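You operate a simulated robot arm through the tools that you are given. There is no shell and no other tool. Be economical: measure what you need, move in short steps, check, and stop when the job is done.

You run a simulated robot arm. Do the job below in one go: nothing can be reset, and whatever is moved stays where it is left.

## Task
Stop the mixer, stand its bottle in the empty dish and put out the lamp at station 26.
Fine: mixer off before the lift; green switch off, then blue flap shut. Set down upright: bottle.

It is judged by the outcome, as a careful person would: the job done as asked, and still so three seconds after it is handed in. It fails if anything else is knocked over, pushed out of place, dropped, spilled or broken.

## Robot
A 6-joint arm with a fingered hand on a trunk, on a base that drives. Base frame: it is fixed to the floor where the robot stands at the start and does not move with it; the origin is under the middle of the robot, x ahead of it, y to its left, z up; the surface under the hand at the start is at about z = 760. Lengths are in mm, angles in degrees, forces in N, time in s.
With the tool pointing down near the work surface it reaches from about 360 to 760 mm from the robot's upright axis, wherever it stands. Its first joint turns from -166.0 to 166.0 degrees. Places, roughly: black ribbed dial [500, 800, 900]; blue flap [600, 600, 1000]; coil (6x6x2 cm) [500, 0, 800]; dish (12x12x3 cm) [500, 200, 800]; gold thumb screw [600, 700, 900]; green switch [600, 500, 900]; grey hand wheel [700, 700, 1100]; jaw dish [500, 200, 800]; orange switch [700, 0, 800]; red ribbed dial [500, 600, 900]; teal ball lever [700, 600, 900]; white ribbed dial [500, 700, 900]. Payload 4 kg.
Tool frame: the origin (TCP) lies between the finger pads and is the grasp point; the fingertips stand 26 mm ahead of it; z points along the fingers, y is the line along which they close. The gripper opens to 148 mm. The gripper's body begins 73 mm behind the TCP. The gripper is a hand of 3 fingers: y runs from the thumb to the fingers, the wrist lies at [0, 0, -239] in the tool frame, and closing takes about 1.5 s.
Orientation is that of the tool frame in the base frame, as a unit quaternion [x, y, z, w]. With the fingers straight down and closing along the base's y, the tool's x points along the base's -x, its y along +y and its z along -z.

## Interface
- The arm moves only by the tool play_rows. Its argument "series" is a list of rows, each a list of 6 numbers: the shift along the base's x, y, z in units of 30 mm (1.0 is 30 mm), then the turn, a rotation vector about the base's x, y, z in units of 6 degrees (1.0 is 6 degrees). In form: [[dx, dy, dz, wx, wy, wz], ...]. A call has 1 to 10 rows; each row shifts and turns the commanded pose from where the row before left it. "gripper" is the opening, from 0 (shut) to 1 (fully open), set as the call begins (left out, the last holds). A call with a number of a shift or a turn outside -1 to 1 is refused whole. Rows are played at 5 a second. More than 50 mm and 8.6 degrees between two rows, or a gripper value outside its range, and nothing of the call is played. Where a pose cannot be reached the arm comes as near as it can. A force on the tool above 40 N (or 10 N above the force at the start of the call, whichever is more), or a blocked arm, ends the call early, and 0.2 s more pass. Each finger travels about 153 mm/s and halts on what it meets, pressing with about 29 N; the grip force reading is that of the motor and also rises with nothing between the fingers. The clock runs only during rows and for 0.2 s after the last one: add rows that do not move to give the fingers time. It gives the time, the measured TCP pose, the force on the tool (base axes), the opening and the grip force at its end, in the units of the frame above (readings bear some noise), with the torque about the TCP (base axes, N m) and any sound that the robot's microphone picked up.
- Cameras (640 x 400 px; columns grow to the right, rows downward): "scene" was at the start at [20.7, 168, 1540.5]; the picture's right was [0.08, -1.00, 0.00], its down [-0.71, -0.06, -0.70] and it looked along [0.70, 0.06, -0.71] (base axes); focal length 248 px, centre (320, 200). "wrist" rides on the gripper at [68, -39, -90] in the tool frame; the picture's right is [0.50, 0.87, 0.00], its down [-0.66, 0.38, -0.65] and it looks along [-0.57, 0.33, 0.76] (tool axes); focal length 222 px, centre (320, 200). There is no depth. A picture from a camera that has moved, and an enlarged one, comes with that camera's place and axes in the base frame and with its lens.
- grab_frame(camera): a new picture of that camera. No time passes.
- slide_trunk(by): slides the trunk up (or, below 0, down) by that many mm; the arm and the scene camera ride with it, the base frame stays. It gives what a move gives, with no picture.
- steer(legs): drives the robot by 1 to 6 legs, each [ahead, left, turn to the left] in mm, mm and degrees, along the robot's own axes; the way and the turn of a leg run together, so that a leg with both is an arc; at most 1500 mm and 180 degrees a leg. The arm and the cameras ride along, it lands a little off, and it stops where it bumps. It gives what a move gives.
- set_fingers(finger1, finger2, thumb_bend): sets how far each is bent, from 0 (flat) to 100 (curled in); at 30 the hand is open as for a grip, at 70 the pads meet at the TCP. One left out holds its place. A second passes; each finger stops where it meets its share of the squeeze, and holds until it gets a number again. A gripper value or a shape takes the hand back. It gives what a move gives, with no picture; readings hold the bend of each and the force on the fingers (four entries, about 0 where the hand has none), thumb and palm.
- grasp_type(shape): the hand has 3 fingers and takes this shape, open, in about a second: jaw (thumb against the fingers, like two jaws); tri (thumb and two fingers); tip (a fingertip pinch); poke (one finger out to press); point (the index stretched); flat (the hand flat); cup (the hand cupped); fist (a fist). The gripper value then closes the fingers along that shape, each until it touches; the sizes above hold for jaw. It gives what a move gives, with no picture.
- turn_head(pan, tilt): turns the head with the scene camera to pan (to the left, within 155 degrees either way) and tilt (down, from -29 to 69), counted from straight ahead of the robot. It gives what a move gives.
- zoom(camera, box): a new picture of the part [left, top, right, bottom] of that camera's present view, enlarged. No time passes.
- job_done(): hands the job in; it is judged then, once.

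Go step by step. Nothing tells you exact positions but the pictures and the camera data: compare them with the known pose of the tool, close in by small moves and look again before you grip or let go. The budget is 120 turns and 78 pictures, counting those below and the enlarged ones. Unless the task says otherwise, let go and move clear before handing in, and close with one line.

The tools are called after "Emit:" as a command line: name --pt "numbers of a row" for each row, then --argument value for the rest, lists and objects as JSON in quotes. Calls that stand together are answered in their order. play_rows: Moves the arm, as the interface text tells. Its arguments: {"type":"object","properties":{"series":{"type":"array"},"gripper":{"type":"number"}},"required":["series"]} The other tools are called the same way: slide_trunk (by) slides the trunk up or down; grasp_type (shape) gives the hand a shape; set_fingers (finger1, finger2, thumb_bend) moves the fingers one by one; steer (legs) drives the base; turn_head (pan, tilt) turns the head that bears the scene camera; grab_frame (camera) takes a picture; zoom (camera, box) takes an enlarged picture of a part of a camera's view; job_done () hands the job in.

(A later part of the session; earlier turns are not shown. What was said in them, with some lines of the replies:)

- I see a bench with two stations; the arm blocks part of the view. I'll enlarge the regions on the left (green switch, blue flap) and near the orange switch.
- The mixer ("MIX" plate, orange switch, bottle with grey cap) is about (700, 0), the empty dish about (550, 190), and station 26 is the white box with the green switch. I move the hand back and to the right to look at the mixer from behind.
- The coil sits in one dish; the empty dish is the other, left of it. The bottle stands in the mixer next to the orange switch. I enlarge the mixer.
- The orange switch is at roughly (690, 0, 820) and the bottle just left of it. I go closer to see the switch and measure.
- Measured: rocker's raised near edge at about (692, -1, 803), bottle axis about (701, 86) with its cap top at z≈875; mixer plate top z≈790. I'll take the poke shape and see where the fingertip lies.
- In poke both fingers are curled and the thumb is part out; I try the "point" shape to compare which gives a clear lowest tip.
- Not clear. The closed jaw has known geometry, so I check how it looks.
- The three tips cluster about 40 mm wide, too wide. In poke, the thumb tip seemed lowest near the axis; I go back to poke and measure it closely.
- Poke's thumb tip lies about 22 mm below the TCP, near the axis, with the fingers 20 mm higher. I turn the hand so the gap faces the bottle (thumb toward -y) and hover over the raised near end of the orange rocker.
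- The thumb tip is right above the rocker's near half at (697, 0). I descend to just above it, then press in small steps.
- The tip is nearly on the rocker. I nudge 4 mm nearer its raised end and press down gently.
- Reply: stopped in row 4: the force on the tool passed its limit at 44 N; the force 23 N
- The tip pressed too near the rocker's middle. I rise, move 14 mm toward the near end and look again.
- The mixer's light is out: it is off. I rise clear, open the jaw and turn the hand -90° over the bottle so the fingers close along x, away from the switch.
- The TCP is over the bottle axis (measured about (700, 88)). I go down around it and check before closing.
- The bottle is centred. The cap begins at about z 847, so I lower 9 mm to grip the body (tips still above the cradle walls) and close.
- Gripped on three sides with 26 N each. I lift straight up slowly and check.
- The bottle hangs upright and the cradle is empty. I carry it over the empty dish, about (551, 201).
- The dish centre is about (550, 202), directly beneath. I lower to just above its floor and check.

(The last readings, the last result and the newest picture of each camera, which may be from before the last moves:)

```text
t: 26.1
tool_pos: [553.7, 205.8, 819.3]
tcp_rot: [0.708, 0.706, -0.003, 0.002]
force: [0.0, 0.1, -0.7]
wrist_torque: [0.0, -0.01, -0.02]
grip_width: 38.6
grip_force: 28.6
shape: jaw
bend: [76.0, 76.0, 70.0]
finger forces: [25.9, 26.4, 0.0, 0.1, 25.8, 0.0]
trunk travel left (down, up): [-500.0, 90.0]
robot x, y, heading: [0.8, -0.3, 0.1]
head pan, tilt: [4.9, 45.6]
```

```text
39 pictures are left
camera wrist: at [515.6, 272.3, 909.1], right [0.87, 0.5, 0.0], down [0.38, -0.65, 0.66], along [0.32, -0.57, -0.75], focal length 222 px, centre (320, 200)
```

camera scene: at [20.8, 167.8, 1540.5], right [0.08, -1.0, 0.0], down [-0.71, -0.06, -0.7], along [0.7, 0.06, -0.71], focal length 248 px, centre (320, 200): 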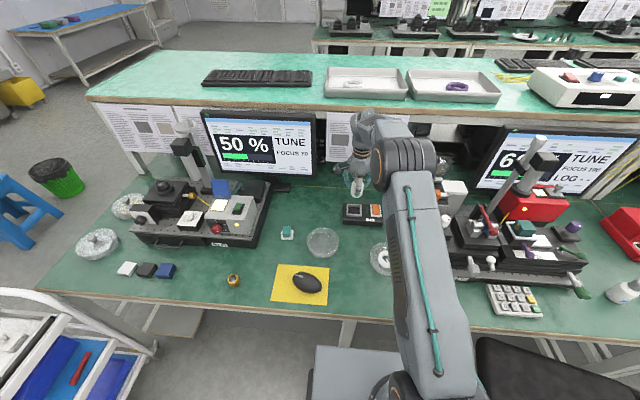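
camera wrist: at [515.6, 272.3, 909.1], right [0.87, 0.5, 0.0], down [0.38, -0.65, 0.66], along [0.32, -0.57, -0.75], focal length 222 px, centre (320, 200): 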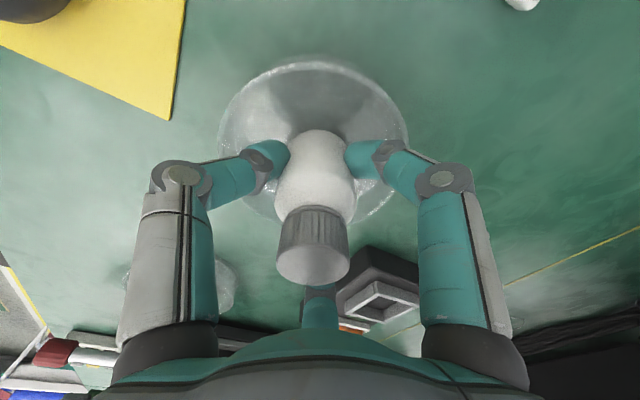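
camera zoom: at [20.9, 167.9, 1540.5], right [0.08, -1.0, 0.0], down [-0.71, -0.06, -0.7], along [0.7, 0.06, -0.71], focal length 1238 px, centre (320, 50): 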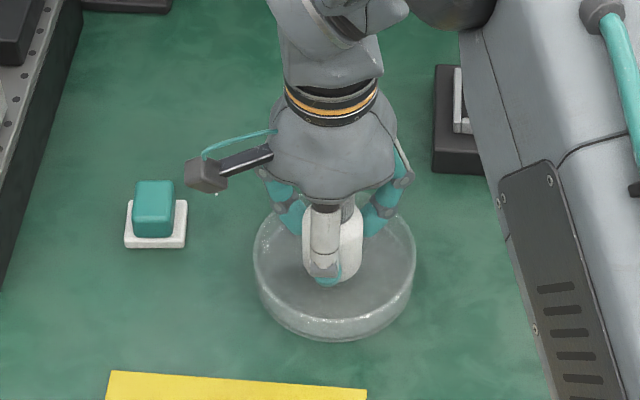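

The bottle is inside the dish, well centred. I ease down in small steps until it touches.

Emit:
play_rows --pt "-0.05 -0.05 -0.1 0 0 0" --pt "0 0 -0.1 0 0 0" --pt "0 0 -0.1 0 0 0"

Emit:
play_rows --pt "0 0 -0.1 0 0 0" --pt "0 0 0 0 0 0"

```text
t: 26.9
tool_pos: [549.7, 203.7, 811.2]
tcp_rot: [0.708, 0.706, -0.004, 0.002]
force: [0.7, 0.7, -0.6]
wrist_torque: [0.0, 0.02, -0.01]
grip_width: 38.4
grip_force: 28.9
shape: jaw
bend: [76.0, 76.0, 70.0]
finger forces: [25.8, 26.4, 0.0, 0.1, 25.8, 0.0]
trunk travel left (down, up): [-500.0, 90.0]
robot x, y, heading: [4.1, 4.0, -0.0]
head pan, tilt: [4.9, 45.6]
```

```text
t: 27.6
tool_pos: [549.5, 202.7, 807.6]
tcp_rot: [0.708, 0.707, -0.003, 0.003]
force: [1.4, -0.2, 2.5]
wrist_torque: [0.0, 0.01, 0.0]
grip_width: 38.4
grip_force: 29.6
shape: jaw
bend: [76.0, 76.0, 70.0]
finger forces: [26.5, 26.6, 0.1, 0.1, 26.2, 0.0]
trunk travel left (down, up): [-500.0, 90.0]
robot x, y, heading: [1.8, 1.2, 0.3]
head pan, tilt: [4.9, 45.6]
```

Force 2.5 N appears: it begins to touch. A further 1.5 mm to seat it.

Emit:
play_rows --pt "0 0 -0.04 0 0 0" --pt "0 0 0 0 0 0"

```text
t: 28.1
tool_pos: [549.7, 201.9, 807.3]
tcp_rot: [0.709, 0.706, -0.002, 0.001]
force: [1.4, 1.8, 10.6]
wrist_torque: [0.04, 0.03, 0.01]
grip_width: 38.6
grip_force: 28.7
shape: jaw
bend: [76.0, 76.0, 70.0]
finger forces: [29.0, 27.9, 0.0, 0.0, 26.9, 0.0]
trunk travel left (down, up): [-500.0, 90.0]
robot x, y, heading: [3.8, -1.1, -0.2]
head pan, tilt: [4.9, 45.6]
```

Seated at 10 N. I open the fingers only part way, staying inside the dish rim, and look.

Emit:
play_rows --pt "0 0 0 0 0 0" --pt "0 0 0 0 0 0" --pt "0 0 0 0 0 0" --pt "0 0 0 0 0 0" --gripper 0.42

Emit:
grab_frame --camera "wrist"

```text
t: 29.1
tool_pos: [550.1, 202.2, 806.3]
tcp_rot: [0.708, 0.707, -0.003, 0.002]
force: [-0.5, -0.7, 0.0]
wrist_torque: [-0.01, 0.01, 0.03]
grip_width: 61.9
grip_force: 0.2
shape: jaw
bend: [77.0, 77.0, 70.0]
finger forces: [0.1, 0.0, 0.1, 0.0, 0.0, 0.1]
trunk travel left (down, up): [-500.0, 90.0]
robot x, y, heading: [-0.9, -1.2, 0.1]
head pan, tilt: [4.9, 45.6]
```

```text
38 pictures are left
camera wrist: at [511.9, 269.3, 896.2], right [0.87, 0.5, 0.0], down [0.38, -0.65, 0.66], along [0.32, -0.57, -0.75], focal length 222 px, centre (320, 200)
```

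wrist: 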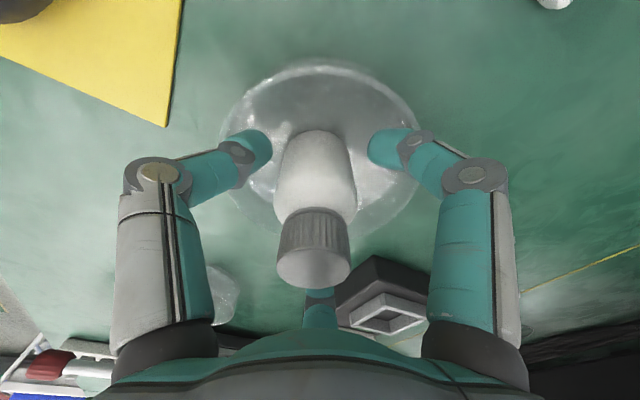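

The bottle stands free and upright, with the fingers clear of rim and bottle. I rise straight up.

Emit:
play_rows --pt "0 0 0.3 0 0 0" --pt "0 0 0.5 0 0 0" --pt "0 0 0.7 0 0 0" --pt "0 0 1 0 0 0" --pt "0 0 1 0 0 0" --pt "0 0 1 0 0 0" --pt "0 0 1 0 0 0"

Emit:
grab_frame --camera "scene"

```text
t: 30.8
tool_pos: [549.1, 202.7, 971.8]
tcp_rot: [0.708, 0.706, -0.003, 0.002]
force: [0.6, 0.6, -0.8]
wrist_torque: [0.03, -0.01, 0.02]
grip_width: 61.7
grip_force: 0.0
shape: jaw
bend: [77.0, 77.0, 70.0]
finger forces: [0.0, 0.1, 0.0, 0.1, 0.1, 0.0]
trunk travel left (down, up): [-500.0, 90.0]
robot x, y, heading: [1.4, -0.6, -0.0]
head pan, tilt: [4.9, 45.6]
```

```text
37 pictures are left
camera scene: at [20.6, 167.8, 1540.5], right [0.08, -1.0, 0.0], down [-0.71, -0.06, -0.7], along [0.7, 0.06, -0.71], focal length 248 px, centre (320, 200)
```

scene: 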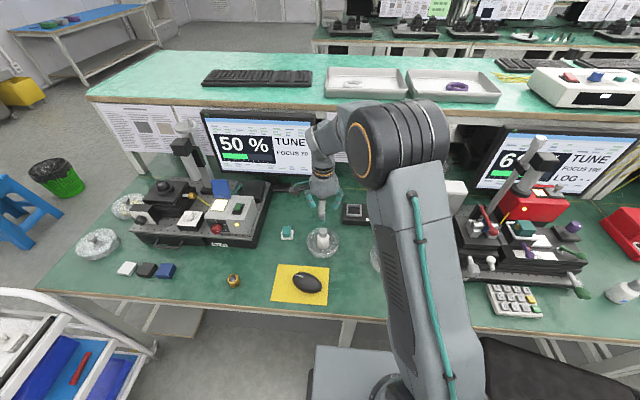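

Bottle stands in the empty dish. Now station 26: I raise and retract the hand with the camera facing ahead, then drive 250 mm left.

Emit:
play_rows --pt "-0.4 0 0.6 0 0 1" --pt "-0.4 0 0.6 0 0 1" --pt "-0.4 0 0.6 0 0 1" --pt "-0.4 0 0.6 0 0 1" --pt "-0.4 0 0.6 0 0 1" --pt "-0.4 0 0.6 0 0 1" --pt "-0.4 0 0.6 0 0 1" --pt "-0.4 0 0.6 0 0 1" --pt "-0.4 0 0.3 0 0 1" --pt "-0.4 0 0.3 0 0 1"

Emit:
steer --legs '[[0, 250, 0]]'

Emit:
grab_frame --camera "wrist"

Emit:
grab_frame --camera "scene"

```text
t: 33.0
tool_pos: [431.4, 203.5, 1129.9]
tcp_rot: [0.259, 0.966, -0.002, 0.003]
force: [-0.4, 0.0, -0.3]
wrist_torque: [-0.01, -0.01, -0.01]
grip_width: 61.4
grip_force: 0.0
shape: jaw
bend: [77.0, 77.0, 70.0]
finger forces: [0.0, 0.1, 0.1, 0.0, 0.0, 0.0]
trunk travel left (down, up): [-500.0, 90.0]
robot x, y, heading: [-1.4, 1.0, -0.2]
head pan, tilt: [4.9, 45.6]
```

```text
t: 34.8
tool_pos: [430.3, 464.5, 1130.8]
tcp_rot: [0.257, 0.966, -0.002, 0.003]
force: [-0.4, 0.2, -0.3]
wrist_torque: [-0.02, -0.04, -0.01]
grip_width: 61.9
grip_force: 0.1
shape: jaw
bend: [77.0, 77.0, 70.0]
finger forces: [0.0, 0.0, 0.0, 0.0, 0.0, 0.0]
trunk travel left (down, up): [-500.0, 90.0]
robot x, y, heading: [-2.7, 256.1, 0.1]
head pan, tilt: [4.9, 45.6]
```

```text
36 pictures are left
camera wrist: at [353.4, 463.0, 1220.9], right [0.0, 1.0, 0.0], down [0.75, 0.01, 0.66], along [0.66, 0.0, -0.75], focal length 222 px, centre (320, 200)
```

wrist: 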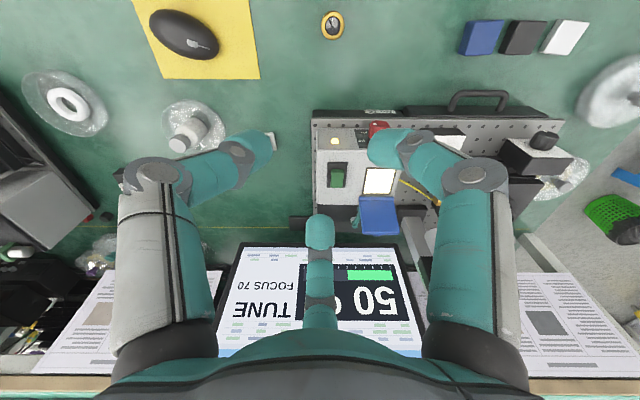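

```text
35 pictures are left
camera scene: at [19.0, 425.9, 1540.5], right [0.09, -1.0, 0.0], down [-0.71, -0.06, -0.7], along [0.7, 0.06, -0.71], focal length 248 px, centre (320, 200)
```

scene: 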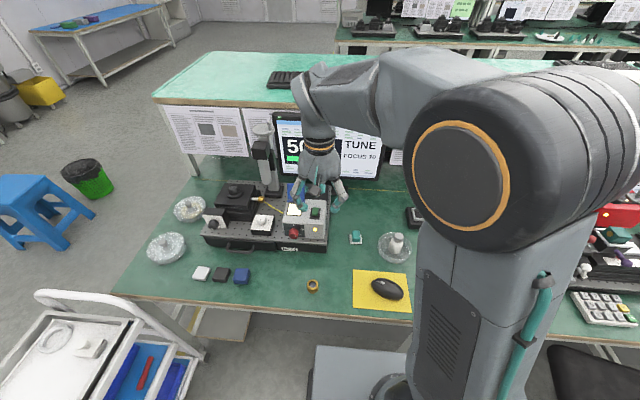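

Now over station 26. I take the poke shape and enlarge both views of the white lamp box.

Emit:
grasp_type --shape "poke"

Emit:
zoom --camera "wrist" --box '[300, 100, 460, 250]'

Emit:
zoom --camera "scene" --box '[230, 160, 350, 260]'

```text
t: 35.7
tool_pos: [430.1, 464.7, 1131.9]
tcp_rot: [0.257, 0.967, -0.001, 0.003]
force: [0.4, -0.8, 0.4]
wrist_torque: [0.0, -0.03, -0.02]
grip_width: 0.0
grip_force: 0.1
shape: poke
bend: [100.0, 100.0, 40.0]
finger forces: [0.0, 0.0, 0.0, 0.1, 0.0, 0.0]
trunk travel left (down, up): [-500.0, 90.0]
robot x, y, heading: [-1.8, 261.0, 0.3]
head pan, tilt: [4.9, 45.6]
```

```text
2.67 times, centred on (380, 175) of wrist
camera zoom: at [353.4, 462.9, 1220.9], right [0.0, 1.0, 0.0], down [0.75, 0.01, 0.66], along [0.66, 0.0, -0.75], focal length 592 px, centre (160, 267)
```

zoom: 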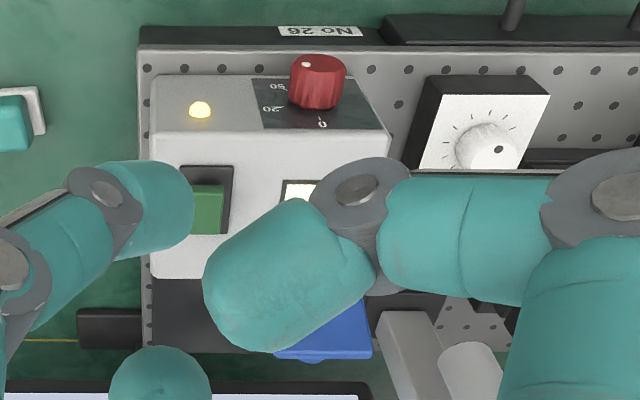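

```text
4.00 times, centred on (290, 210) of scene
camera zoom: at [19.0, 425.7, 1540.5], right [0.09, -1.0, 0.0], down [-0.71, -0.06, -0.7], along [0.7, 0.06, -0.71], focal length 991 px, centre (440, 160)
```

zoom: 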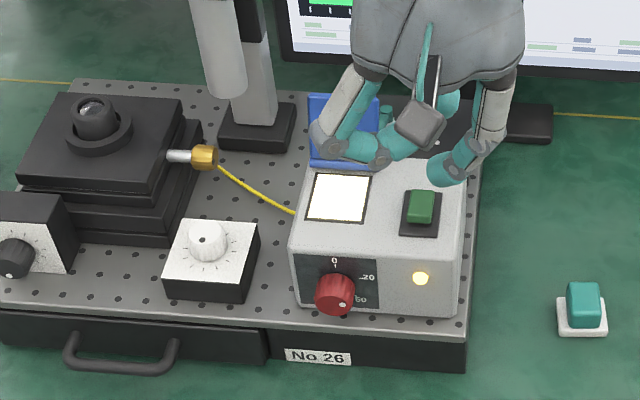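

I need a better height estimate of the box. I open the hand and lower the viewpoint for a second sight line.

Emit:
grasp_type --shape "jaw"

Emit:
play_rows --pt "-0.2 0.3 -1 0 0 0" --pt "-0.2 0.3 -1 0 0 0" --pt "-0.2 0.3 -1 0 0 0" --pt "-0.2 0.3 -1 0 0 0" --pt "0 0 0 0 0 0"

Emit:
zoom --camera "wrist" --box '[200, 100, 460, 300]'

```text
t: 36.6
tool_pos: [430.6, 463.7, 1131.4]
tcp_rot: [0.257, 0.966, -0.001, 0.003]
force: [-0.1, -0.4, -0.7]
wrist_torque: [0.01, 0.04, 0.0]
grip_width: 147.8
grip_force: 0.1
shape: jaw
bend: [30.0, 30.0, 30.0]
finger forces: [0.1, 0.1, 0.0, 0.1, 0.0, 0.0]
trunk travel left (down, up): [-500.0, 90.0]
robot x, y, heading: [2.1, 259.6, 0.2]
head pan, tilt: [4.9, 45.6]
```

```text
t: 37.8
tool_pos: [405.5, 501.7, 1008.5]
tcp_rot: [0.258, 0.966, -0.002, 0.002]
force: [-0.4, 0.3, -0.8]
wrist_torque: [0.0, -0.02, -0.01]
grip_width: 148.0
grip_force: 0.1
shape: jaw
bend: [30.0, 30.0, 30.0]
finger forces: [0.0, 0.0, 0.0, 0.0, 0.0, 0.0]
trunk travel left (down, up): [-500.0, 90.0]
robot x, y, heading: [-1.0, 256.4, 0.3]
head pan, tilt: [4.9, 45.6]
```

```text
2.00 times, centred on (330, 200) of wrist
camera zoom: at [328.7, 500.6, 1098.6], right [0.0, 1.0, 0.0], down [0.75, 0.01, 0.66], along [0.66, 0.0, -0.75], focal length 444 px, centre (300, 200)
```

zoom: 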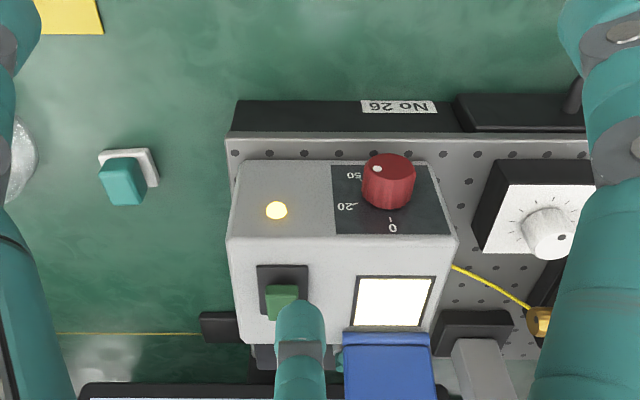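

Emit:
play_rows --pt "0 -0.9 0.5 0 0 0" --pt "0 -0.9 0.5 0 0 0" --pt "0 -0.9 0.5 0 0 0" --pt "0 0 0 0 0 0"

Emit:
zoom --camera "wrist" --box '[290, 130, 430, 230]'

Emit:
zoom --camera "scene" --box '[290, 180, 350, 230]'

```text
t: 38.8
tool_pos: [405.9, 421.2, 1054.2]
tcp_rot: [0.257, 0.966, -0.001, 0.004]
force: [0.5, -0.6, 0.0]
wrist_torque: [0.01, -0.03, 0.01]
grip_width: 147.8
grip_force: 0.1
shape: jaw
bend: [30.0, 30.0, 30.0]
finger forces: [0.1, 0.0, 0.0, 0.0, 0.2, 0.0]
trunk travel left (down, up): [-500.0, 90.0]
robot x, y, heading: [-0.4, 259.0, 0.1]
head pan, tilt: [4.9, 45.6]
```

```text
4.00 times, centred on (360, 180) of wrist
camera zoom: at [329.0, 420.6, 1144.8], right [0.0, 1.0, 0.0], down [0.75, 0.01, 0.66], along [0.66, 0.0, -0.75], focal length 888 px, centre (160, 280)
```

zoom: 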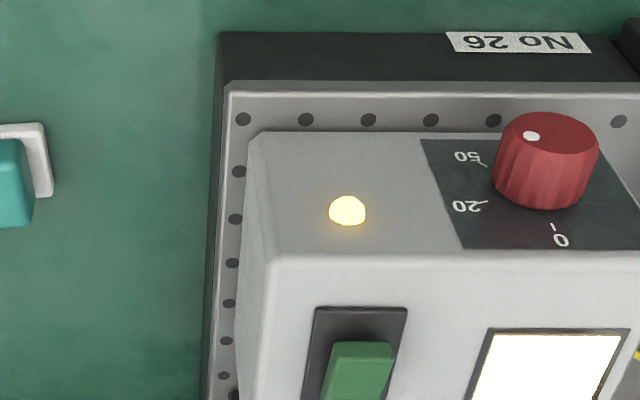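

```text
8.00 times, centred on (320, 205) of scene
camera zoom: at [18.9, 425.5, 1540.5], right [0.09, -1.0, 0.0], down [-0.71, -0.06, -0.7], along [0.7, 0.06, -0.71], focal length 1982 px, centre (320, 160)
```

zoom: 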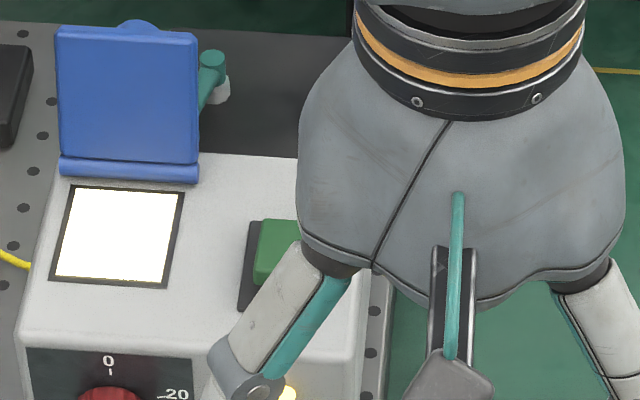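

Emit:
zoom --camera "wrist" --box '[340, 180, 440, 260]'

```text
5.00 times, centred on (390, 220) of wrist
camera zoom: at [329.0, 420.6, 1144.8], right [0.0, 1.0, 0.0], down [0.75, 0.01, 0.66], along [0.66, 0.0, -0.75], focal length 1111 px, centre (-30, 100)
```

zoom: 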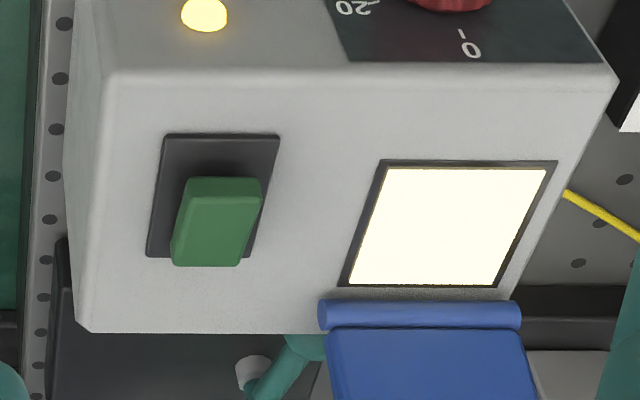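

The green knob's type isn't clear (rocker or slide). I go to the right side of the box and look across it at knob and flap.

Emit:
play_rows --pt "0.3 -0.2 0 0 0 1" --pt "0.3 -0.2 0 0 0 1" --pt "0.3 -0.2 0 0 0 1" --pt "0.3 -0.2 0 0 0 1" --pt "0.3 -0.2 0 0 0 1" --pt "0.3 -0.2 0 0 0 1" --pt "0.3 -0.2 0 0 0 1" --pt "0.3 -0.2 0 0 0 1" --pt "0.3 -0.2 0 0 0 1" --pt "0.3 -0.2 0 0 0 1"

Emit:
play_rows --pt "0.5 0 -0.2 0 0 1" --pt "0.5 0 -0.2 0 0 1" --pt "0.5 0 -0.2 0 0 1" --pt "0.5 0 -0.2 0 0 1" --pt "0.5 0 -0.2 0 0 1"

Emit:
grab_frame --camera "wrist"

```text
t: 41.0
tool_pos: [497.0, 359.5, 1054.6]
tcp_rot: [-0.262, 0.965, 0.0, 0.004]
force: [0.1, 0.4, 0.0]
wrist_torque: [0.01, 0.01, 0.0]
grip_width: 147.7
grip_force: 0.0
shape: jaw
bend: [30.0, 30.0, 30.0]
finger forces: [0.0, 0.1, 0.0, 0.0, 0.1, 0.1]
trunk travel left (down, up): [-500.0, 90.0]
robot x, y, heading: [-4.2, 257.0, 0.4]
head pan, tilt: [4.9, 45.6]
```

```text
t: 42.2
tool_pos: [570.1, 358.1, 1025.0]
tcp_rot: [-0.503, 0.864, 0.0, 0.003]
force: [0.3, 0.7, -0.5]
wrist_torque: [0.0, -0.01, 0.0]
grip_width: 147.8
grip_force: 0.1
shape: jaw
bend: [30.0, 30.0, 30.0]
finger forces: [0.0, 0.0, 0.0, 0.1, 0.1, 0.0]
trunk travel left (down, up): [-500.0, 90.0]
robot x, y, heading: [-1.8, 257.4, 0.5]
head pan, tilt: [4.9, 45.6]
```

```text
28 pictures are left
camera wrist: at [572.1, 278.2, 1115.2], right [-1.0, -0.01, 0.0], down [-0.01, 0.75, 0.66], along [0.0, 0.66, -0.75], focal length 222 px, centre (320, 200)
```

wrist: 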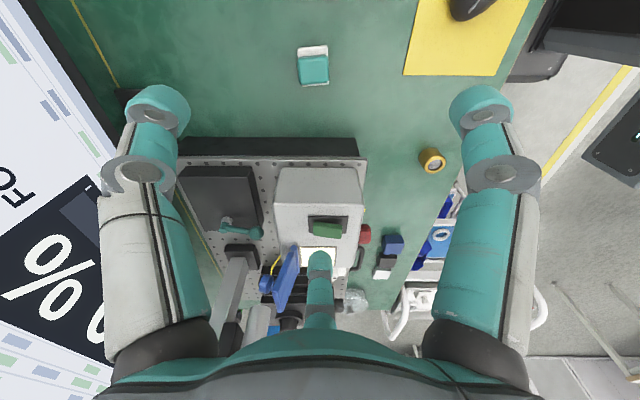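

Emit:
zoom --camera "wrist" --box '[205, 160, 385, 320]'

```text
2.50 times, centred on (295, 240) of wrist
camera zoom: at [572.1, 278.2, 1115.2], right [-1.0, -0.01, 0.0], down [-0.01, 0.75, 0.66], along [0.0, 0.66, -0.75], focal length 555 px, centre (382, 100)
```

zoom: 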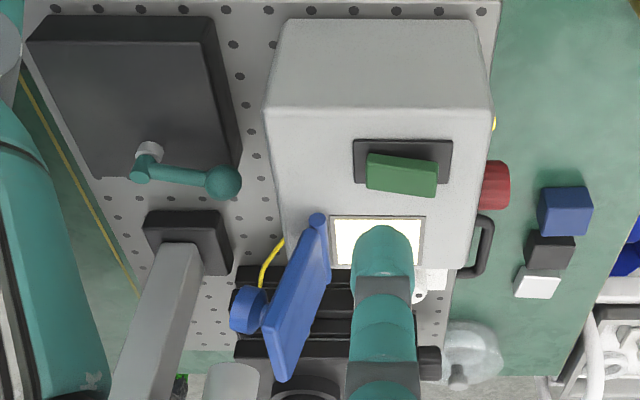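

From the side it's clear: the green rocker's near end is raised (pivot centre ≈ (561, 491, 922)), and the flap is open, hinge at (607, 530–592, 930), free edge at (624, ~561, 994). I take the poke shape and hover over the rocker's near end.

Emit:
grasp_type --shape "poke"

Emit:
play_rows --pt "-0.14 0.92 -0.1 0 0 0" --pt "-0.14 0.92 -0.2 0 0 0" --pt "-0.14 0.92 -0.2 0 0 0" --pt "-0.14 0.92 -0.5 0 0 0" --pt "-0.14 0.92 -0.5 0 0 0" --pt "0 0 0 0 0 0"

Emit:
grab_frame --camera "wrist"

```text
t: 43.1
tool_pos: [570.5, 358.2, 1025.9]
tcp_rot: [-0.502, 0.865, 0.002, 0.004]
force: [-0.7, -0.2, 0.0]
wrist_torque: [0.02, -0.02, 0.0]
grip_width: 0.1
grip_force: 0.0
shape: poke
bend: [100.0, 100.0, 40.0]
finger forces: [0.1, 0.1, 0.0, 0.0, 0.1, 0.1]
trunk travel left (down, up): [-500.0, 90.0]
robot x, y, heading: [-2.3, 258.2, 0.6]
head pan, tilt: [4.9, 45.6]
```

```text
t: 44.5
tool_pos: [548.0, 495.5, 976.6]
tcp_rot: [-0.501, 0.865, 0.001, 0.004]
force: [0.9, 0.3, 0.3]
wrist_torque: [0.01, -0.01, -0.05]
grip_width: 0.2
grip_force: 0.0
shape: poke
bend: [100.0, 100.0, 40.0]
finger forces: [0.0, 0.0, 0.0, 0.1, 0.0, 0.0]
trunk travel left (down, up): [-500.0, 90.0]
robot x, y, heading: [-2.4, 252.8, 0.3]
head pan, tilt: [4.9, 45.6]
```

```text
26 pictures are left
camera wrist: at [550.2, 416.1, 1066.8], right [-1.0, 0.0, 0.0], down [-0.01, 0.75, 0.66], along [0.0, 0.66, -0.75], focal length 222 px, centre (320, 200)
```

wrist: 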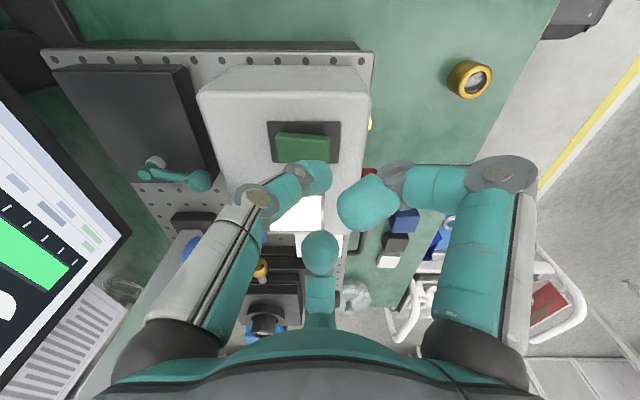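

Thumb tip is over the near end of the green rocker (551, 488). I press down in small steps.

Emit:
play_rows --pt "-0.08 0.06 -0.5 0 0 0" --pt "0 0 -0.15 0 0 0" --pt "0 0 -0.12 0 0 0" --pt "0 0 -0.12 0 0 0" --pt "0 0 -0.12 0 0 0" --pt "0 0 0 0 0 0"

Emit:
zoom --camera "wrist" --box '[200, 40, 400, 240]'

```text
t: 45.9
tool_pos: [545.8, 499.2, 952.0]
tcp_rot: [-0.502, 0.865, 0.001, 0.006]
force: [-0.2, 0.9, 33.8]
wrist_torque: [0.12, 0.12, 0.01]
grip_width: 0.0
grip_force: 0.0
shape: poke
bend: [100.0, 100.0, 94.0]
finger forces: [0.0, 0.1, 0.0, 0.1, 32.8, 0.0]
trunk travel left (down, up): [-500.0, 90.0]
robot x, y, heading: [0.3, 256.7, 0.4]
head pan, tilt: [4.9, 45.6]
```

```text
2.00 times, centred on (300, 140) of wrist
camera zoom: at [547.2, 418.5, 1043.0], right [-1.0, 0.0, -0.01], down [-0.01, 0.75, 0.66], along [0.0, 0.66, -0.75], focal length 444 px, centre (360, 320)
```

zoom: 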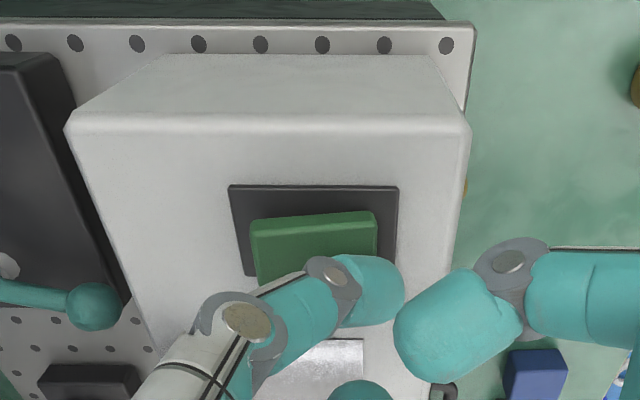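

The window has gone grey and the rocker has tipped: the green switch is off. I lift off and confirm.

Emit:
play_rows --pt "0 0 0.6 0 0 0" --pt "0 -0.3 1 0 0 0" --pt "0 -0.3 1 0 0 0" --pt "0 -0.3 0.6 0 0 0"

Emit:
grasp_type --shape "jaw"

Emit:
zoom --camera "wrist" --box '[200, 60, 440, 280]'

Emit:
grab_frame --camera "scene"

```text
t: 46.9
tool_pos: [548.6, 472.7, 1046.6]
tcp_rot: [-0.502, 0.865, 0.002, 0.002]
force: [-0.7, 0.4, 0.1]
wrist_torque: [0.01, 0.02, 0.03]
grip_width: 0.1
grip_force: 0.0
shape: poke
bend: [100.0, 100.0, 40.0]
finger forces: [0.0, 0.0, 0.1, 0.0, 0.0, 0.0]
trunk travel left (down, up): [-500.0, 90.0]
robot x, y, heading: [-1.9, 257.1, 0.1]
head pan, tilt: [4.9, 45.6]
```

```text
t: 47.8
tool_pos: [548.0, 472.8, 1045.3]
tcp_rot: [-0.501, 0.865, 0.001, 0.004]
force: [0.3, 0.0, -0.2]
wrist_torque: [0.01, 0.02, 0.03]
grip_width: 147.8
grip_force: 0.0
shape: jaw
bend: [30.0, 30.0, 30.0]
finger forces: [0.1, 0.0, 0.1, 0.1, 0.1, 0.0]
trunk travel left (down, up): [-500.0, 90.0]
robot x, y, heading: [0.2, 259.9, 0.1]
head pan, tilt: [4.9, 45.6]
```

```text
1.82 times, centred on (320, 170) of wrist
camera zoom: at [550.6, 393.8, 1135.9], right [-1.0, 0.0, 0.0], down [-0.01, 0.75, 0.66], along [0.0, 0.66, -0.75], focal length 404 px, centre (320, 254)
```

zoom: 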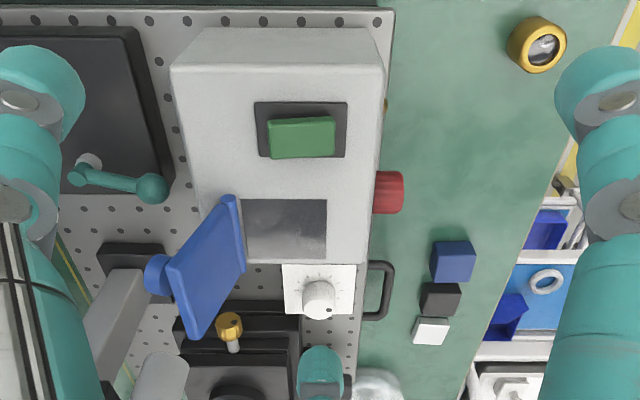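

```text
23 pictures are left
camera scene: at [19.0, 425.7, 1540.5], right [0.09, -1.0, 0.0], down [-0.71, -0.06, -0.7], along [0.7, 0.06, -0.71], focal length 248 px, centre (320, 200)
```

scene: 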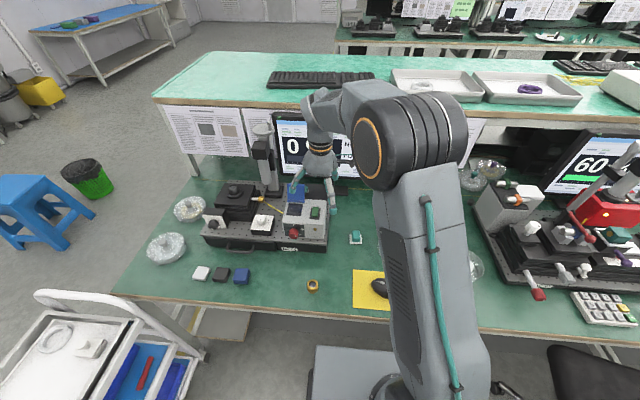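

Lamp is out (monitor 0 %, LED off). Now the flap: I turn the hand to put the thumb on the far (+x) side and hover so the thumb is behind the flap's free edge.

Emit:
play_rows --pt "0.24 0.37 0 0 0 0.85" --pt "0.24 0.37 0 0 0 0.85" --pt "0.24 0.37 0 0 0 0.85" --pt "0.24 0.37 0 0 0 0.85" --pt "0.24 0.37 0 0 0 0.85" --pt "0.24 0.37 0 0 0 0.75" --pt "0 0 0 0 0 0"

Emit:
grab_frame --camera "wrist"

Emit:
zoom --camera "scene" --box '[240, 100, 360, 220]'

```text
t: 49.4
tool_pos: [568.9, 548.3, 1032.8]
tcp_rot: [-0.703, 0.711, -0.005, 0.007]
force: [0.2, 0.1, 0.2]
wrist_torque: [-0.04, -0.02, -0.01]
grip_width: 148.0
grip_force: 0.0
shape: jaw
bend: [30.0, 30.0, 30.0]
finger forces: [0.1, 0.0, 0.1, 0.0, 0.0, 0.0]
out of reach, approached as far as the arm can: row 6
trunk travel left (down, up): [-500.0, 90.0]
robot x, y, heading: [0.1, 260.3, 0.2]
head pan, tilt: [4.9, 45.6]
```

```text
22 pictures are left
camera wrist: at [607.2, 479.7, 1123.4], right [-0.87, -0.49, -0.02], down [-0.38, 0.66, 0.65], along [-0.31, 0.57, -0.76], focal length 222 px, centre (320, 200)
```

wrist: 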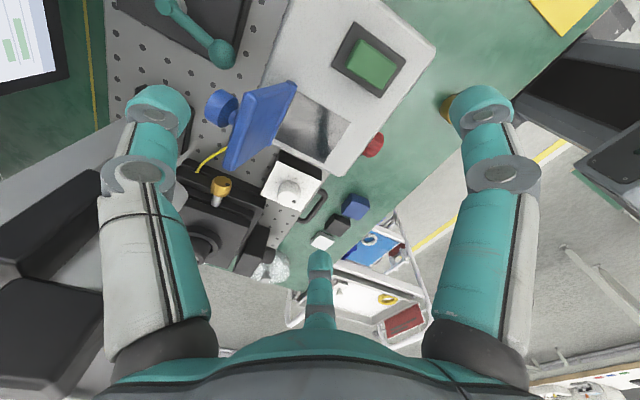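

```text
3.33 times, centred on (300, 160) of scene
camera zoom: at [18.9, 425.9, 1540.5], right [0.09, -1.0, 0.0], down [-0.71, -0.06, -0.7], along [0.7, 0.06, -0.71], focal length 826 px, centre (387, 333)
```

zoom: 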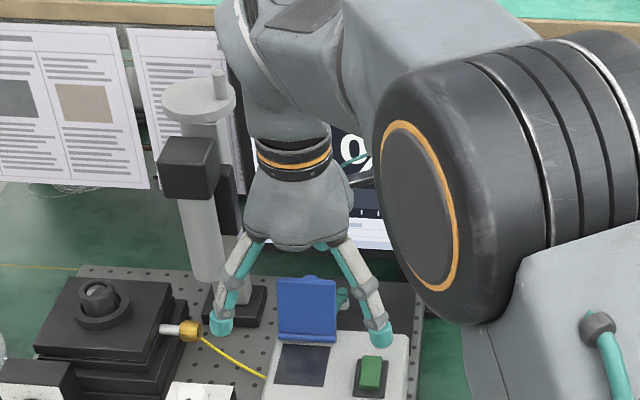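

That was at the arm's reach limit at this height; raising the trunk 90 mm brings more reach. Then I set the TCP to about (592, 542, 1050).

Emit:
slide_trunk --by 90

Emit:
play_rows --pt "0.4 -0.1 -0.6 0 0 0" --pt "0.4 -0.1 -0.6 0 0 0" --pt "0 0 -0.6 0 0 0" --pt "0 0 -0.5 0 0 0" --pt "0 0 0 0 0 0"

Emit:
grab_frame --camera "wrist"

```text
t: 50.7
tool_pos: [568.2, 548.2, 1123.7]
tcp_rot: [-0.703, 0.711, -0.005, 0.006]
force: [0.1, 0.3, 1.2]
wrist_torque: [0.0, 0.0, 0.01]
grip_width: 147.8
grip_force: 0.1
shape: jaw
bend: [30.0, 30.0, 30.0]
finger forces: [0.1, 0.1, 0.0, 0.0, 0.1, 0.0]
trunk travel left (down, up): [-590.0, 0.0]
robot x, y, heading: [4.9, 256.1, 0.4]
head pan, tilt: [4.9, 45.6]
```

```text
t: 51.9
tool_pos: [591.3, 543.2, 1053.2]
tcp_rot: [-0.704, 0.711, -0.005, 0.006]
force: [-0.4, 0.5, 0.9]
wrist_torque: [-0.01, -0.04, 0.0]
grip_width: 148.0
grip_force: 0.0
shape: jaw
bend: [30.0, 30.0, 30.0]
finger forces: [0.0, 0.1, 0.0, 0.1, 0.1, 0.1]
trunk travel left (down, up): [-590.0, 0.0]
robot x, y, heading: [-0.8, 258.2, 0.4]
head pan, tilt: [4.9, 45.6]
```

```text
20 pictures are left
camera wrist: at [630.1, 473.1, 1143.3], right [-0.87, -0.49, -0.02], down [-0.38, 0.66, 0.65], along [-0.31, 0.57, -0.76], focal length 222 px, centre (320, 200)
```

wrist: 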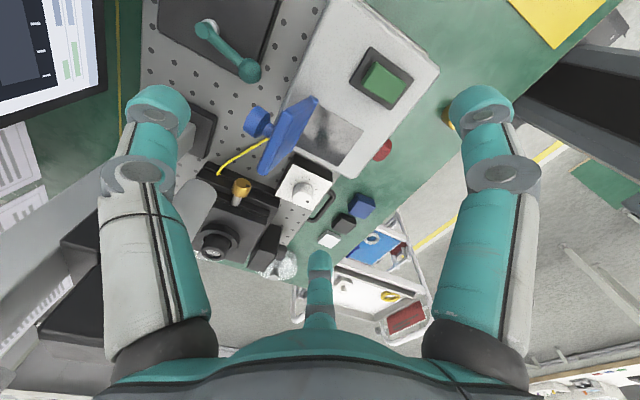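

The thumb is behind the flap and the microscope head keeps about 30 mm clear to the left. I lower the thumb behind the free edge and look.

Emit:
play_rows --pt "0 -0.1 -0.6 0 0 0" --pt "0 0 -0.6 0 0 0" --pt "0 0 -0.6 0 0 0" --pt "0 0 0 0 0 0"

Emit:
grab_frame --camera "wrist"

Emit:
zoom --camera "scene" --box '[240, 120, 360, 240]'

```text
t: 52.9
tool_pos: [593.0, 542.0, 999.1]
tcp_rot: [-0.703, 0.711, -0.005, 0.007]
force: [0.7, 0.8, 0.5]
wrist_torque: [0.0, 0.0, 0.0]
grip_width: 147.7
grip_force: 0.1
shape: jaw
bend: [30.0, 30.0, 30.0]
finger forces: [0.0, 0.0, 0.1, 0.1, 0.0, 0.0]
trunk travel left (down, up): [-590.0, 0.0]
robot x, y, heading: [-2.0, 264.2, 0.3]
head pan, tilt: [4.9, 45.6]
```

```text
19 pictures are left
camera wrist: at [631.6, 472.9, 1089.1], right [-0.87, -0.49, -0.01], down [-0.38, 0.66, 0.65], along [-0.31, 0.57, -0.76], focal length 222 px, centre (320, 200)
```

wrist: 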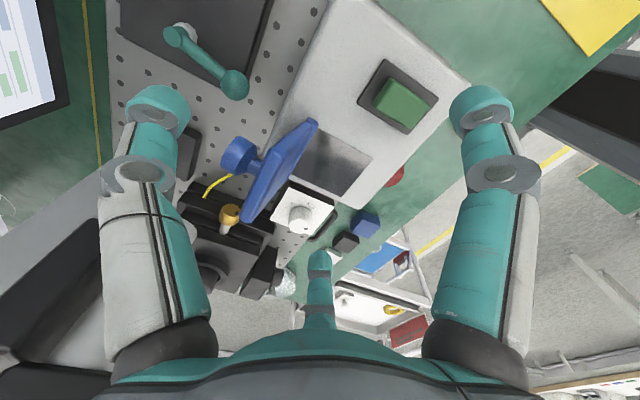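

```text
3.33 times, centred on (300, 180) of scene
camera zoom: at [19.2, 425.8, 1630.5], right [0.09, -1.0, 0.0], down [-0.71, -0.06, -0.7], along [0.7, 0.06, -0.71], focal length 826 px, centre (387, 267)
```

zoom: 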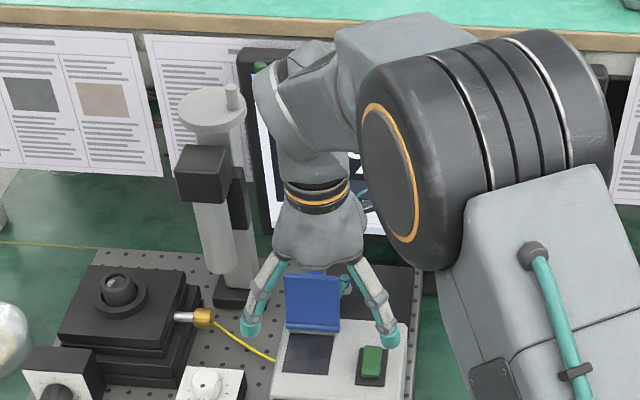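

The thumb is hidden just behind the flap, and the fingers straddle it. I pull toward the robot to swing it over.

Emit:
play_rows --pt "-0.5 0 0 0 0 0" --pt "-0.5 0 0 0 0 0" --pt "-0.5 0 0 0 0 0" --pt "-0.5 0 0 0 0 0" --pt "-0.5 0 0 0 0 0"

Emit:
grab_frame --camera "wrist"

```text
t: 54.1
tool_pos: [517.4, 540.3, 999.1]
tcp_rot: [-0.703, 0.711, -0.005, 0.007]
force: [-0.4, 0.2, -0.2]
wrist_torque: [0.0, 0.01, 0.02]
grip_width: 148.1
grip_force: 0.1
shape: jaw
bend: [30.0, 30.0, 30.0]
finger forces: [0.0, 0.0, 0.1, 0.0, 0.1, 0.0]
trunk travel left (down, up): [-590.0, 0.0]
robot x, y, heading: [-2.2, 257.8, -0.0]
head pan, tilt: [4.9, 45.6]
```

```text
17 pictures are left
camera wrist: at [555.3, 471.3, 1091.0], right [-0.87, -0.49, -0.02], down [-0.38, 0.66, 0.65], along [-0.31, 0.57, -0.76], focal length 222 px, centre (320, 200)
```

wrist: 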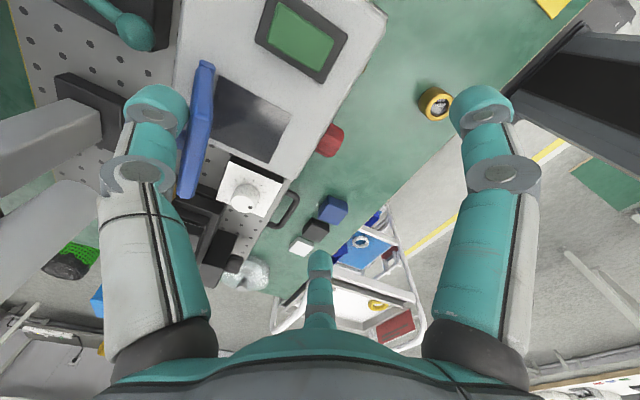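

The thumb has reached the flap, now about upright. I keep pulling.

Emit:
play_rows --pt "-0.5 0 0 0 0 0" --pt "-0.5 0 0 0 0 0" --pt "-0.5 0 0 0 0 0" --pt "0 0 0 0 0 0"

Emit:
grab_frame --camera "wrist"

```text
t: 55.1
tool_pos: [472.1, 539.3, 999.2]
tcp_rot: [-0.703, 0.711, -0.005, 0.007]
force: [0.2, -0.2, 0.9]
wrist_torque: [-0.03, 0.01, 0.05]
grip_width: 148.2
grip_force: 0.0
shape: jaw
bend: [30.0, 30.0, 30.0]
finger forces: [0.1, 0.0, 0.1, 0.0, 0.1, 0.0]
trunk travel left (down, up): [-590.0, 0.0]
robot x, y, heading: [-4.6, 257.7, 0.5]
head pan, tilt: [4.9, 45.6]
```

```text
16 pictures are left
camera wrist: at [510.5, 469.8, 1089.9], right [-0.87, -0.49, -0.02], down [-0.38, 0.66, 0.65], along [-0.31, 0.57, -0.76], focal length 222 px, centre (320, 200)
```

wrist: 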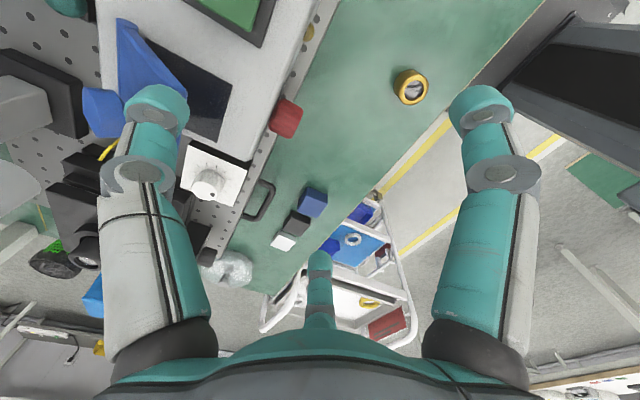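

The flap leans over toward shut with the thumb on its outer face. I press it down with small steps (the fingers are now in front of the box).

Emit:
play_rows --pt "-0.2 0 -0.2 0 0 0" --pt "-0.1 0 -0.25 0 0 0" --pt "0 0 -0.25 0 0 0" --pt "0 0 -0.2 0 0 0" --pt "0 0 0 0 0 0"

Emit:
grab_frame --camera "wrist"

Emit:
zoom --camera "scene" --box '[240, 150, 360, 250]'

```text
t: 56.3
tool_pos: [464.6, 539.3, 971.7]
tcp_rot: [-0.703, 0.711, -0.005, 0.005]
force: [0.1, -0.9, 0.4]
wrist_torque: [-0.03, -0.01, 0.03]
grip_width: 147.9
grip_force: 0.0
shape: jaw
bend: [30.0, 30.0, 30.0]
finger forces: [0.0, 0.0, 0.1, 0.1, 0.0, 0.0]
trunk travel left (down, up): [-590.0, 0.0]
robot x, y, heading: [-0.8, 259.0, 0.4]
head pan, tilt: [4.9, 45.6]
```

```text
15 pictures are left
camera wrist: at [502.7, 470.3, 1062.4], right [-0.87, -0.49, -0.02], down [-0.38, 0.66, 0.65], along [-0.31, 0.57, -0.76], focal length 222 px, centre (320, 200)
```

wrist: 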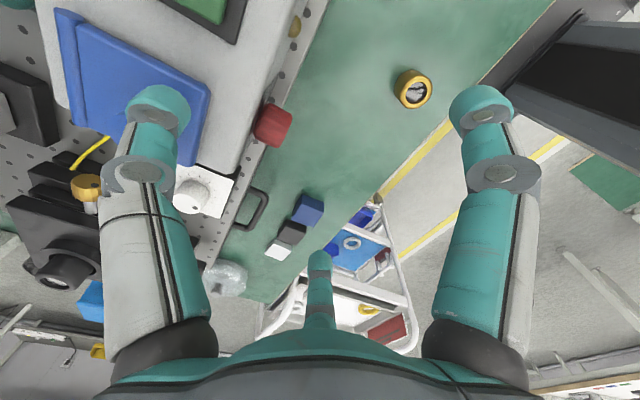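

```text
4.00 times, centred on (300, 200) of scene
camera zoom: at [19.0, 425.7, 1630.5], right [0.09, -1.0, 0.0], down [-0.71, -0.06, -0.7], along [0.7, 0.06, -0.71], focal length 991 px, centre (400, 200)
```

zoom: 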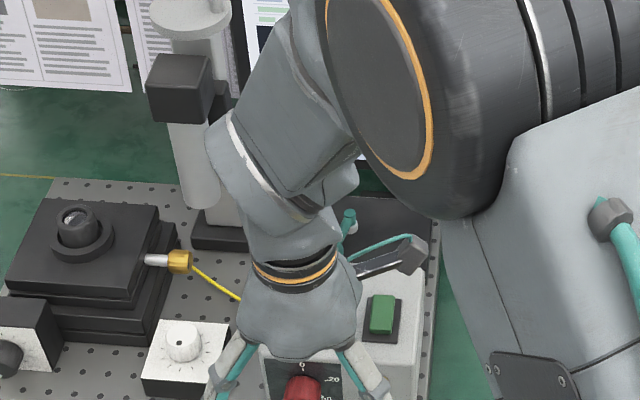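

The flap has dropped shut over the window. I press it lightly to be sure, then retreat upward.

Emit:
play_rows --pt "0 0 -0.12 0 0 0" --pt "0 0 -0.12 0 0 0" --pt "0 0 -0.12 0 0 0" --pt "0 0 0 0 0 0"

```text
t: 57.3
tool_pos: [464.4, 539.1, 961.2]
tcp_rot: [-0.703, 0.711, -0.005, 0.006]
force: [0.1, -0.3, -0.6]
wrist_torque: [-0.01, 0.01, -0.06]
grip_width: 147.7
grip_force: 0.1
shape: jaw
bend: [30.0, 30.0, 30.0]
finger forces: [0.1, 0.0, 0.0, 0.0, 0.1, 0.0]
trunk travel left (down, up): [-590.0, 0.0]
robot x, y, heading: [2.4, 255.1, 0.3]
head pan, tilt: [4.9, 45.6]
```

Emit:
play_rows --pt "0 0 -0.12 0 0 0" --pt "0 0 -0.12 0 0 0" --pt "0 0 -0.12 0 0 0" --pt "0 0 0 0 0 0"

Emit:
zoom --camera "wrist" --box '[20, 0, 300, 200]'

```text
t: 58.3
tool_pos: [462.0, 539.4, 953.6]
tcp_rot: [-0.703, 0.711, -0.006, 0.008]
force: [-8.0, -1.2, 22.2]
wrist_torque: [-0.08, -1.83, -0.1]
grip_width: 147.9
grip_force: 0.1
shape: jaw
bend: [30.0, 30.0, 29.0]
finger forces: [0.1, 0.1, 0.0, 0.0, 22.6, 0.0]
trunk travel left (down, up): [-590.0, 0.0]
robot x, y, heading: [1.0, 256.9, 0.4]
head pan, tilt: [4.9, 45.6]
```

```text
2.00 times, centred on (160, 100) of wrist
camera zoom: at [500.5, 470.0, 1043.8], right [-0.87, -0.49, -0.02], down [-0.38, 0.66, 0.65], along [-0.31, 0.57, -0.76], focal length 444 px, centre (640, 400)
```

zoom: 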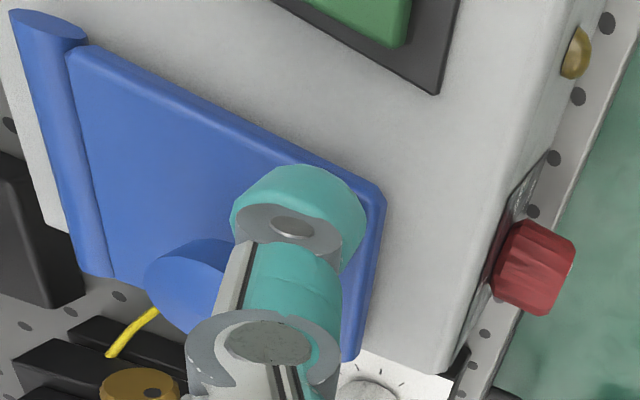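

The thumb pressed the flap down with 22 N; it's flat and shut. I lift straight up and then draw back to verify everything.

Emit:
play_rows --pt "0 0 0.5 0 0 0" --pt "0 0 1 0 0 0" --pt "0 0 1 0 0 0" --pt "0 0 1 0 0 0" --pt "-0.2 -0.6 1 0 0 -0.5" --pt "-0.2 -0.8 0.5 0 0 -0.8" --pt "-0.2 -0.8 0 0 0 -0.8" --pt "0 -0.8 0 0 0 -0.8" --pt "0 -0.8 0 0 0 -0.8"

Emit:
grab_frame --camera "scene"

```text
t: 60.3
tool_pos: [447.6, 426.0, 1099.2]
tcp_rot: [-0.553, 0.833, -0.005, 0.005]
force: [0.5, -1.1, -0.9]
wrist_torque: [0.0, -0.01, -0.02]
grip_width: 148.0
grip_force: 0.1
shape: jaw
bend: [30.0, 30.0, 30.0]
finger forces: [0.0, 0.1, 0.1, 0.0, 0.1, 0.0]
trunk travel left (down, up): [-590.0, 0.0]
robot x, y, heading: [2.3, 256.0, 0.3]
head pan, tilt: [4.9, 45.6]
```

```text
12 pictures are left
camera scene: at [18.9, 425.5, 1630.5], right [0.09, -1.0, 0.0], down [-0.71, -0.06, -0.7], along [0.7, 0.06, -0.71], focal length 248 px, centre (320, 200)
```

scene: 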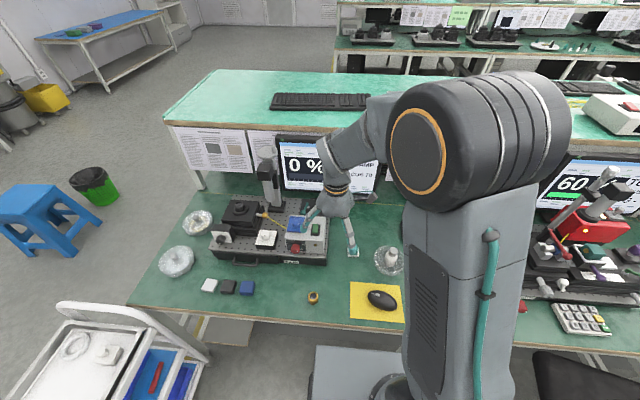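

Emit:
zoom --camera "scene" --box '[200, 130, 430, 290]'

Emit:
grab_frame --camera "wrist"

```text
2.50 times, centred on (315, 210) of scene
camera zoom: at [18.9, 425.5, 1630.5], right [0.09, -1.0, 0.0], down [-0.71, -0.06, -0.7], along [0.7, 0.06, -0.71], focal length 619 px, centre (332, 175)
```

zoom: 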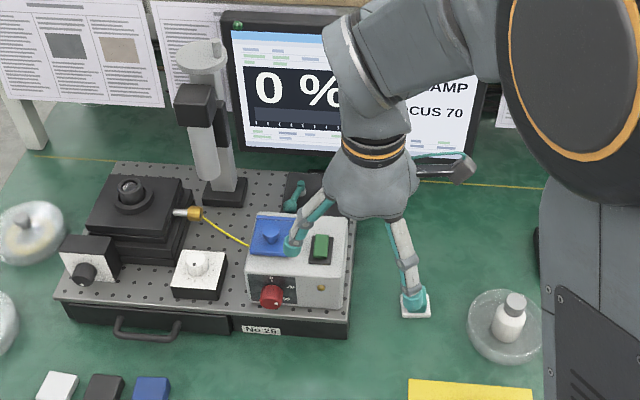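

```text
10 pictures are left
camera wrist: at [456.6, 347.7, 1190.0], right [-0.99, -0.12, -0.02], down [-0.1, 0.75, 0.65], along [-0.07, 0.65, -0.76], focal length 222 px, centre (320, 200)
```

wrist: 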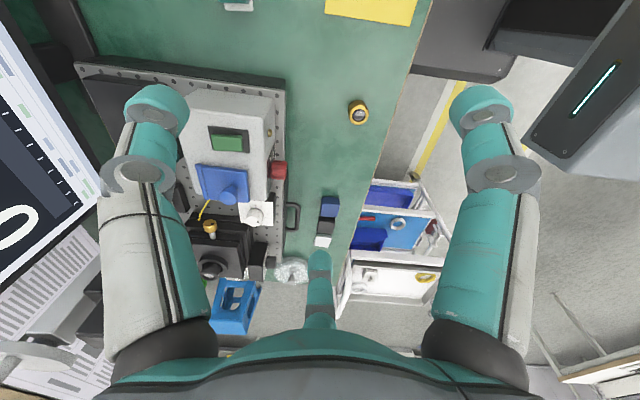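

The flap is shut, the green switch is off, station 26 reads 0 %, the bottle stands upright in its dish, and the hand is clear. I hand in.

Emit:
job_done

```text
The job is handed in.
```

The mixer was stopped before the lift, its bottle stands upright in the empty dish, and station 26's lamp is out, with the green switch off first and then the blue flap shut.
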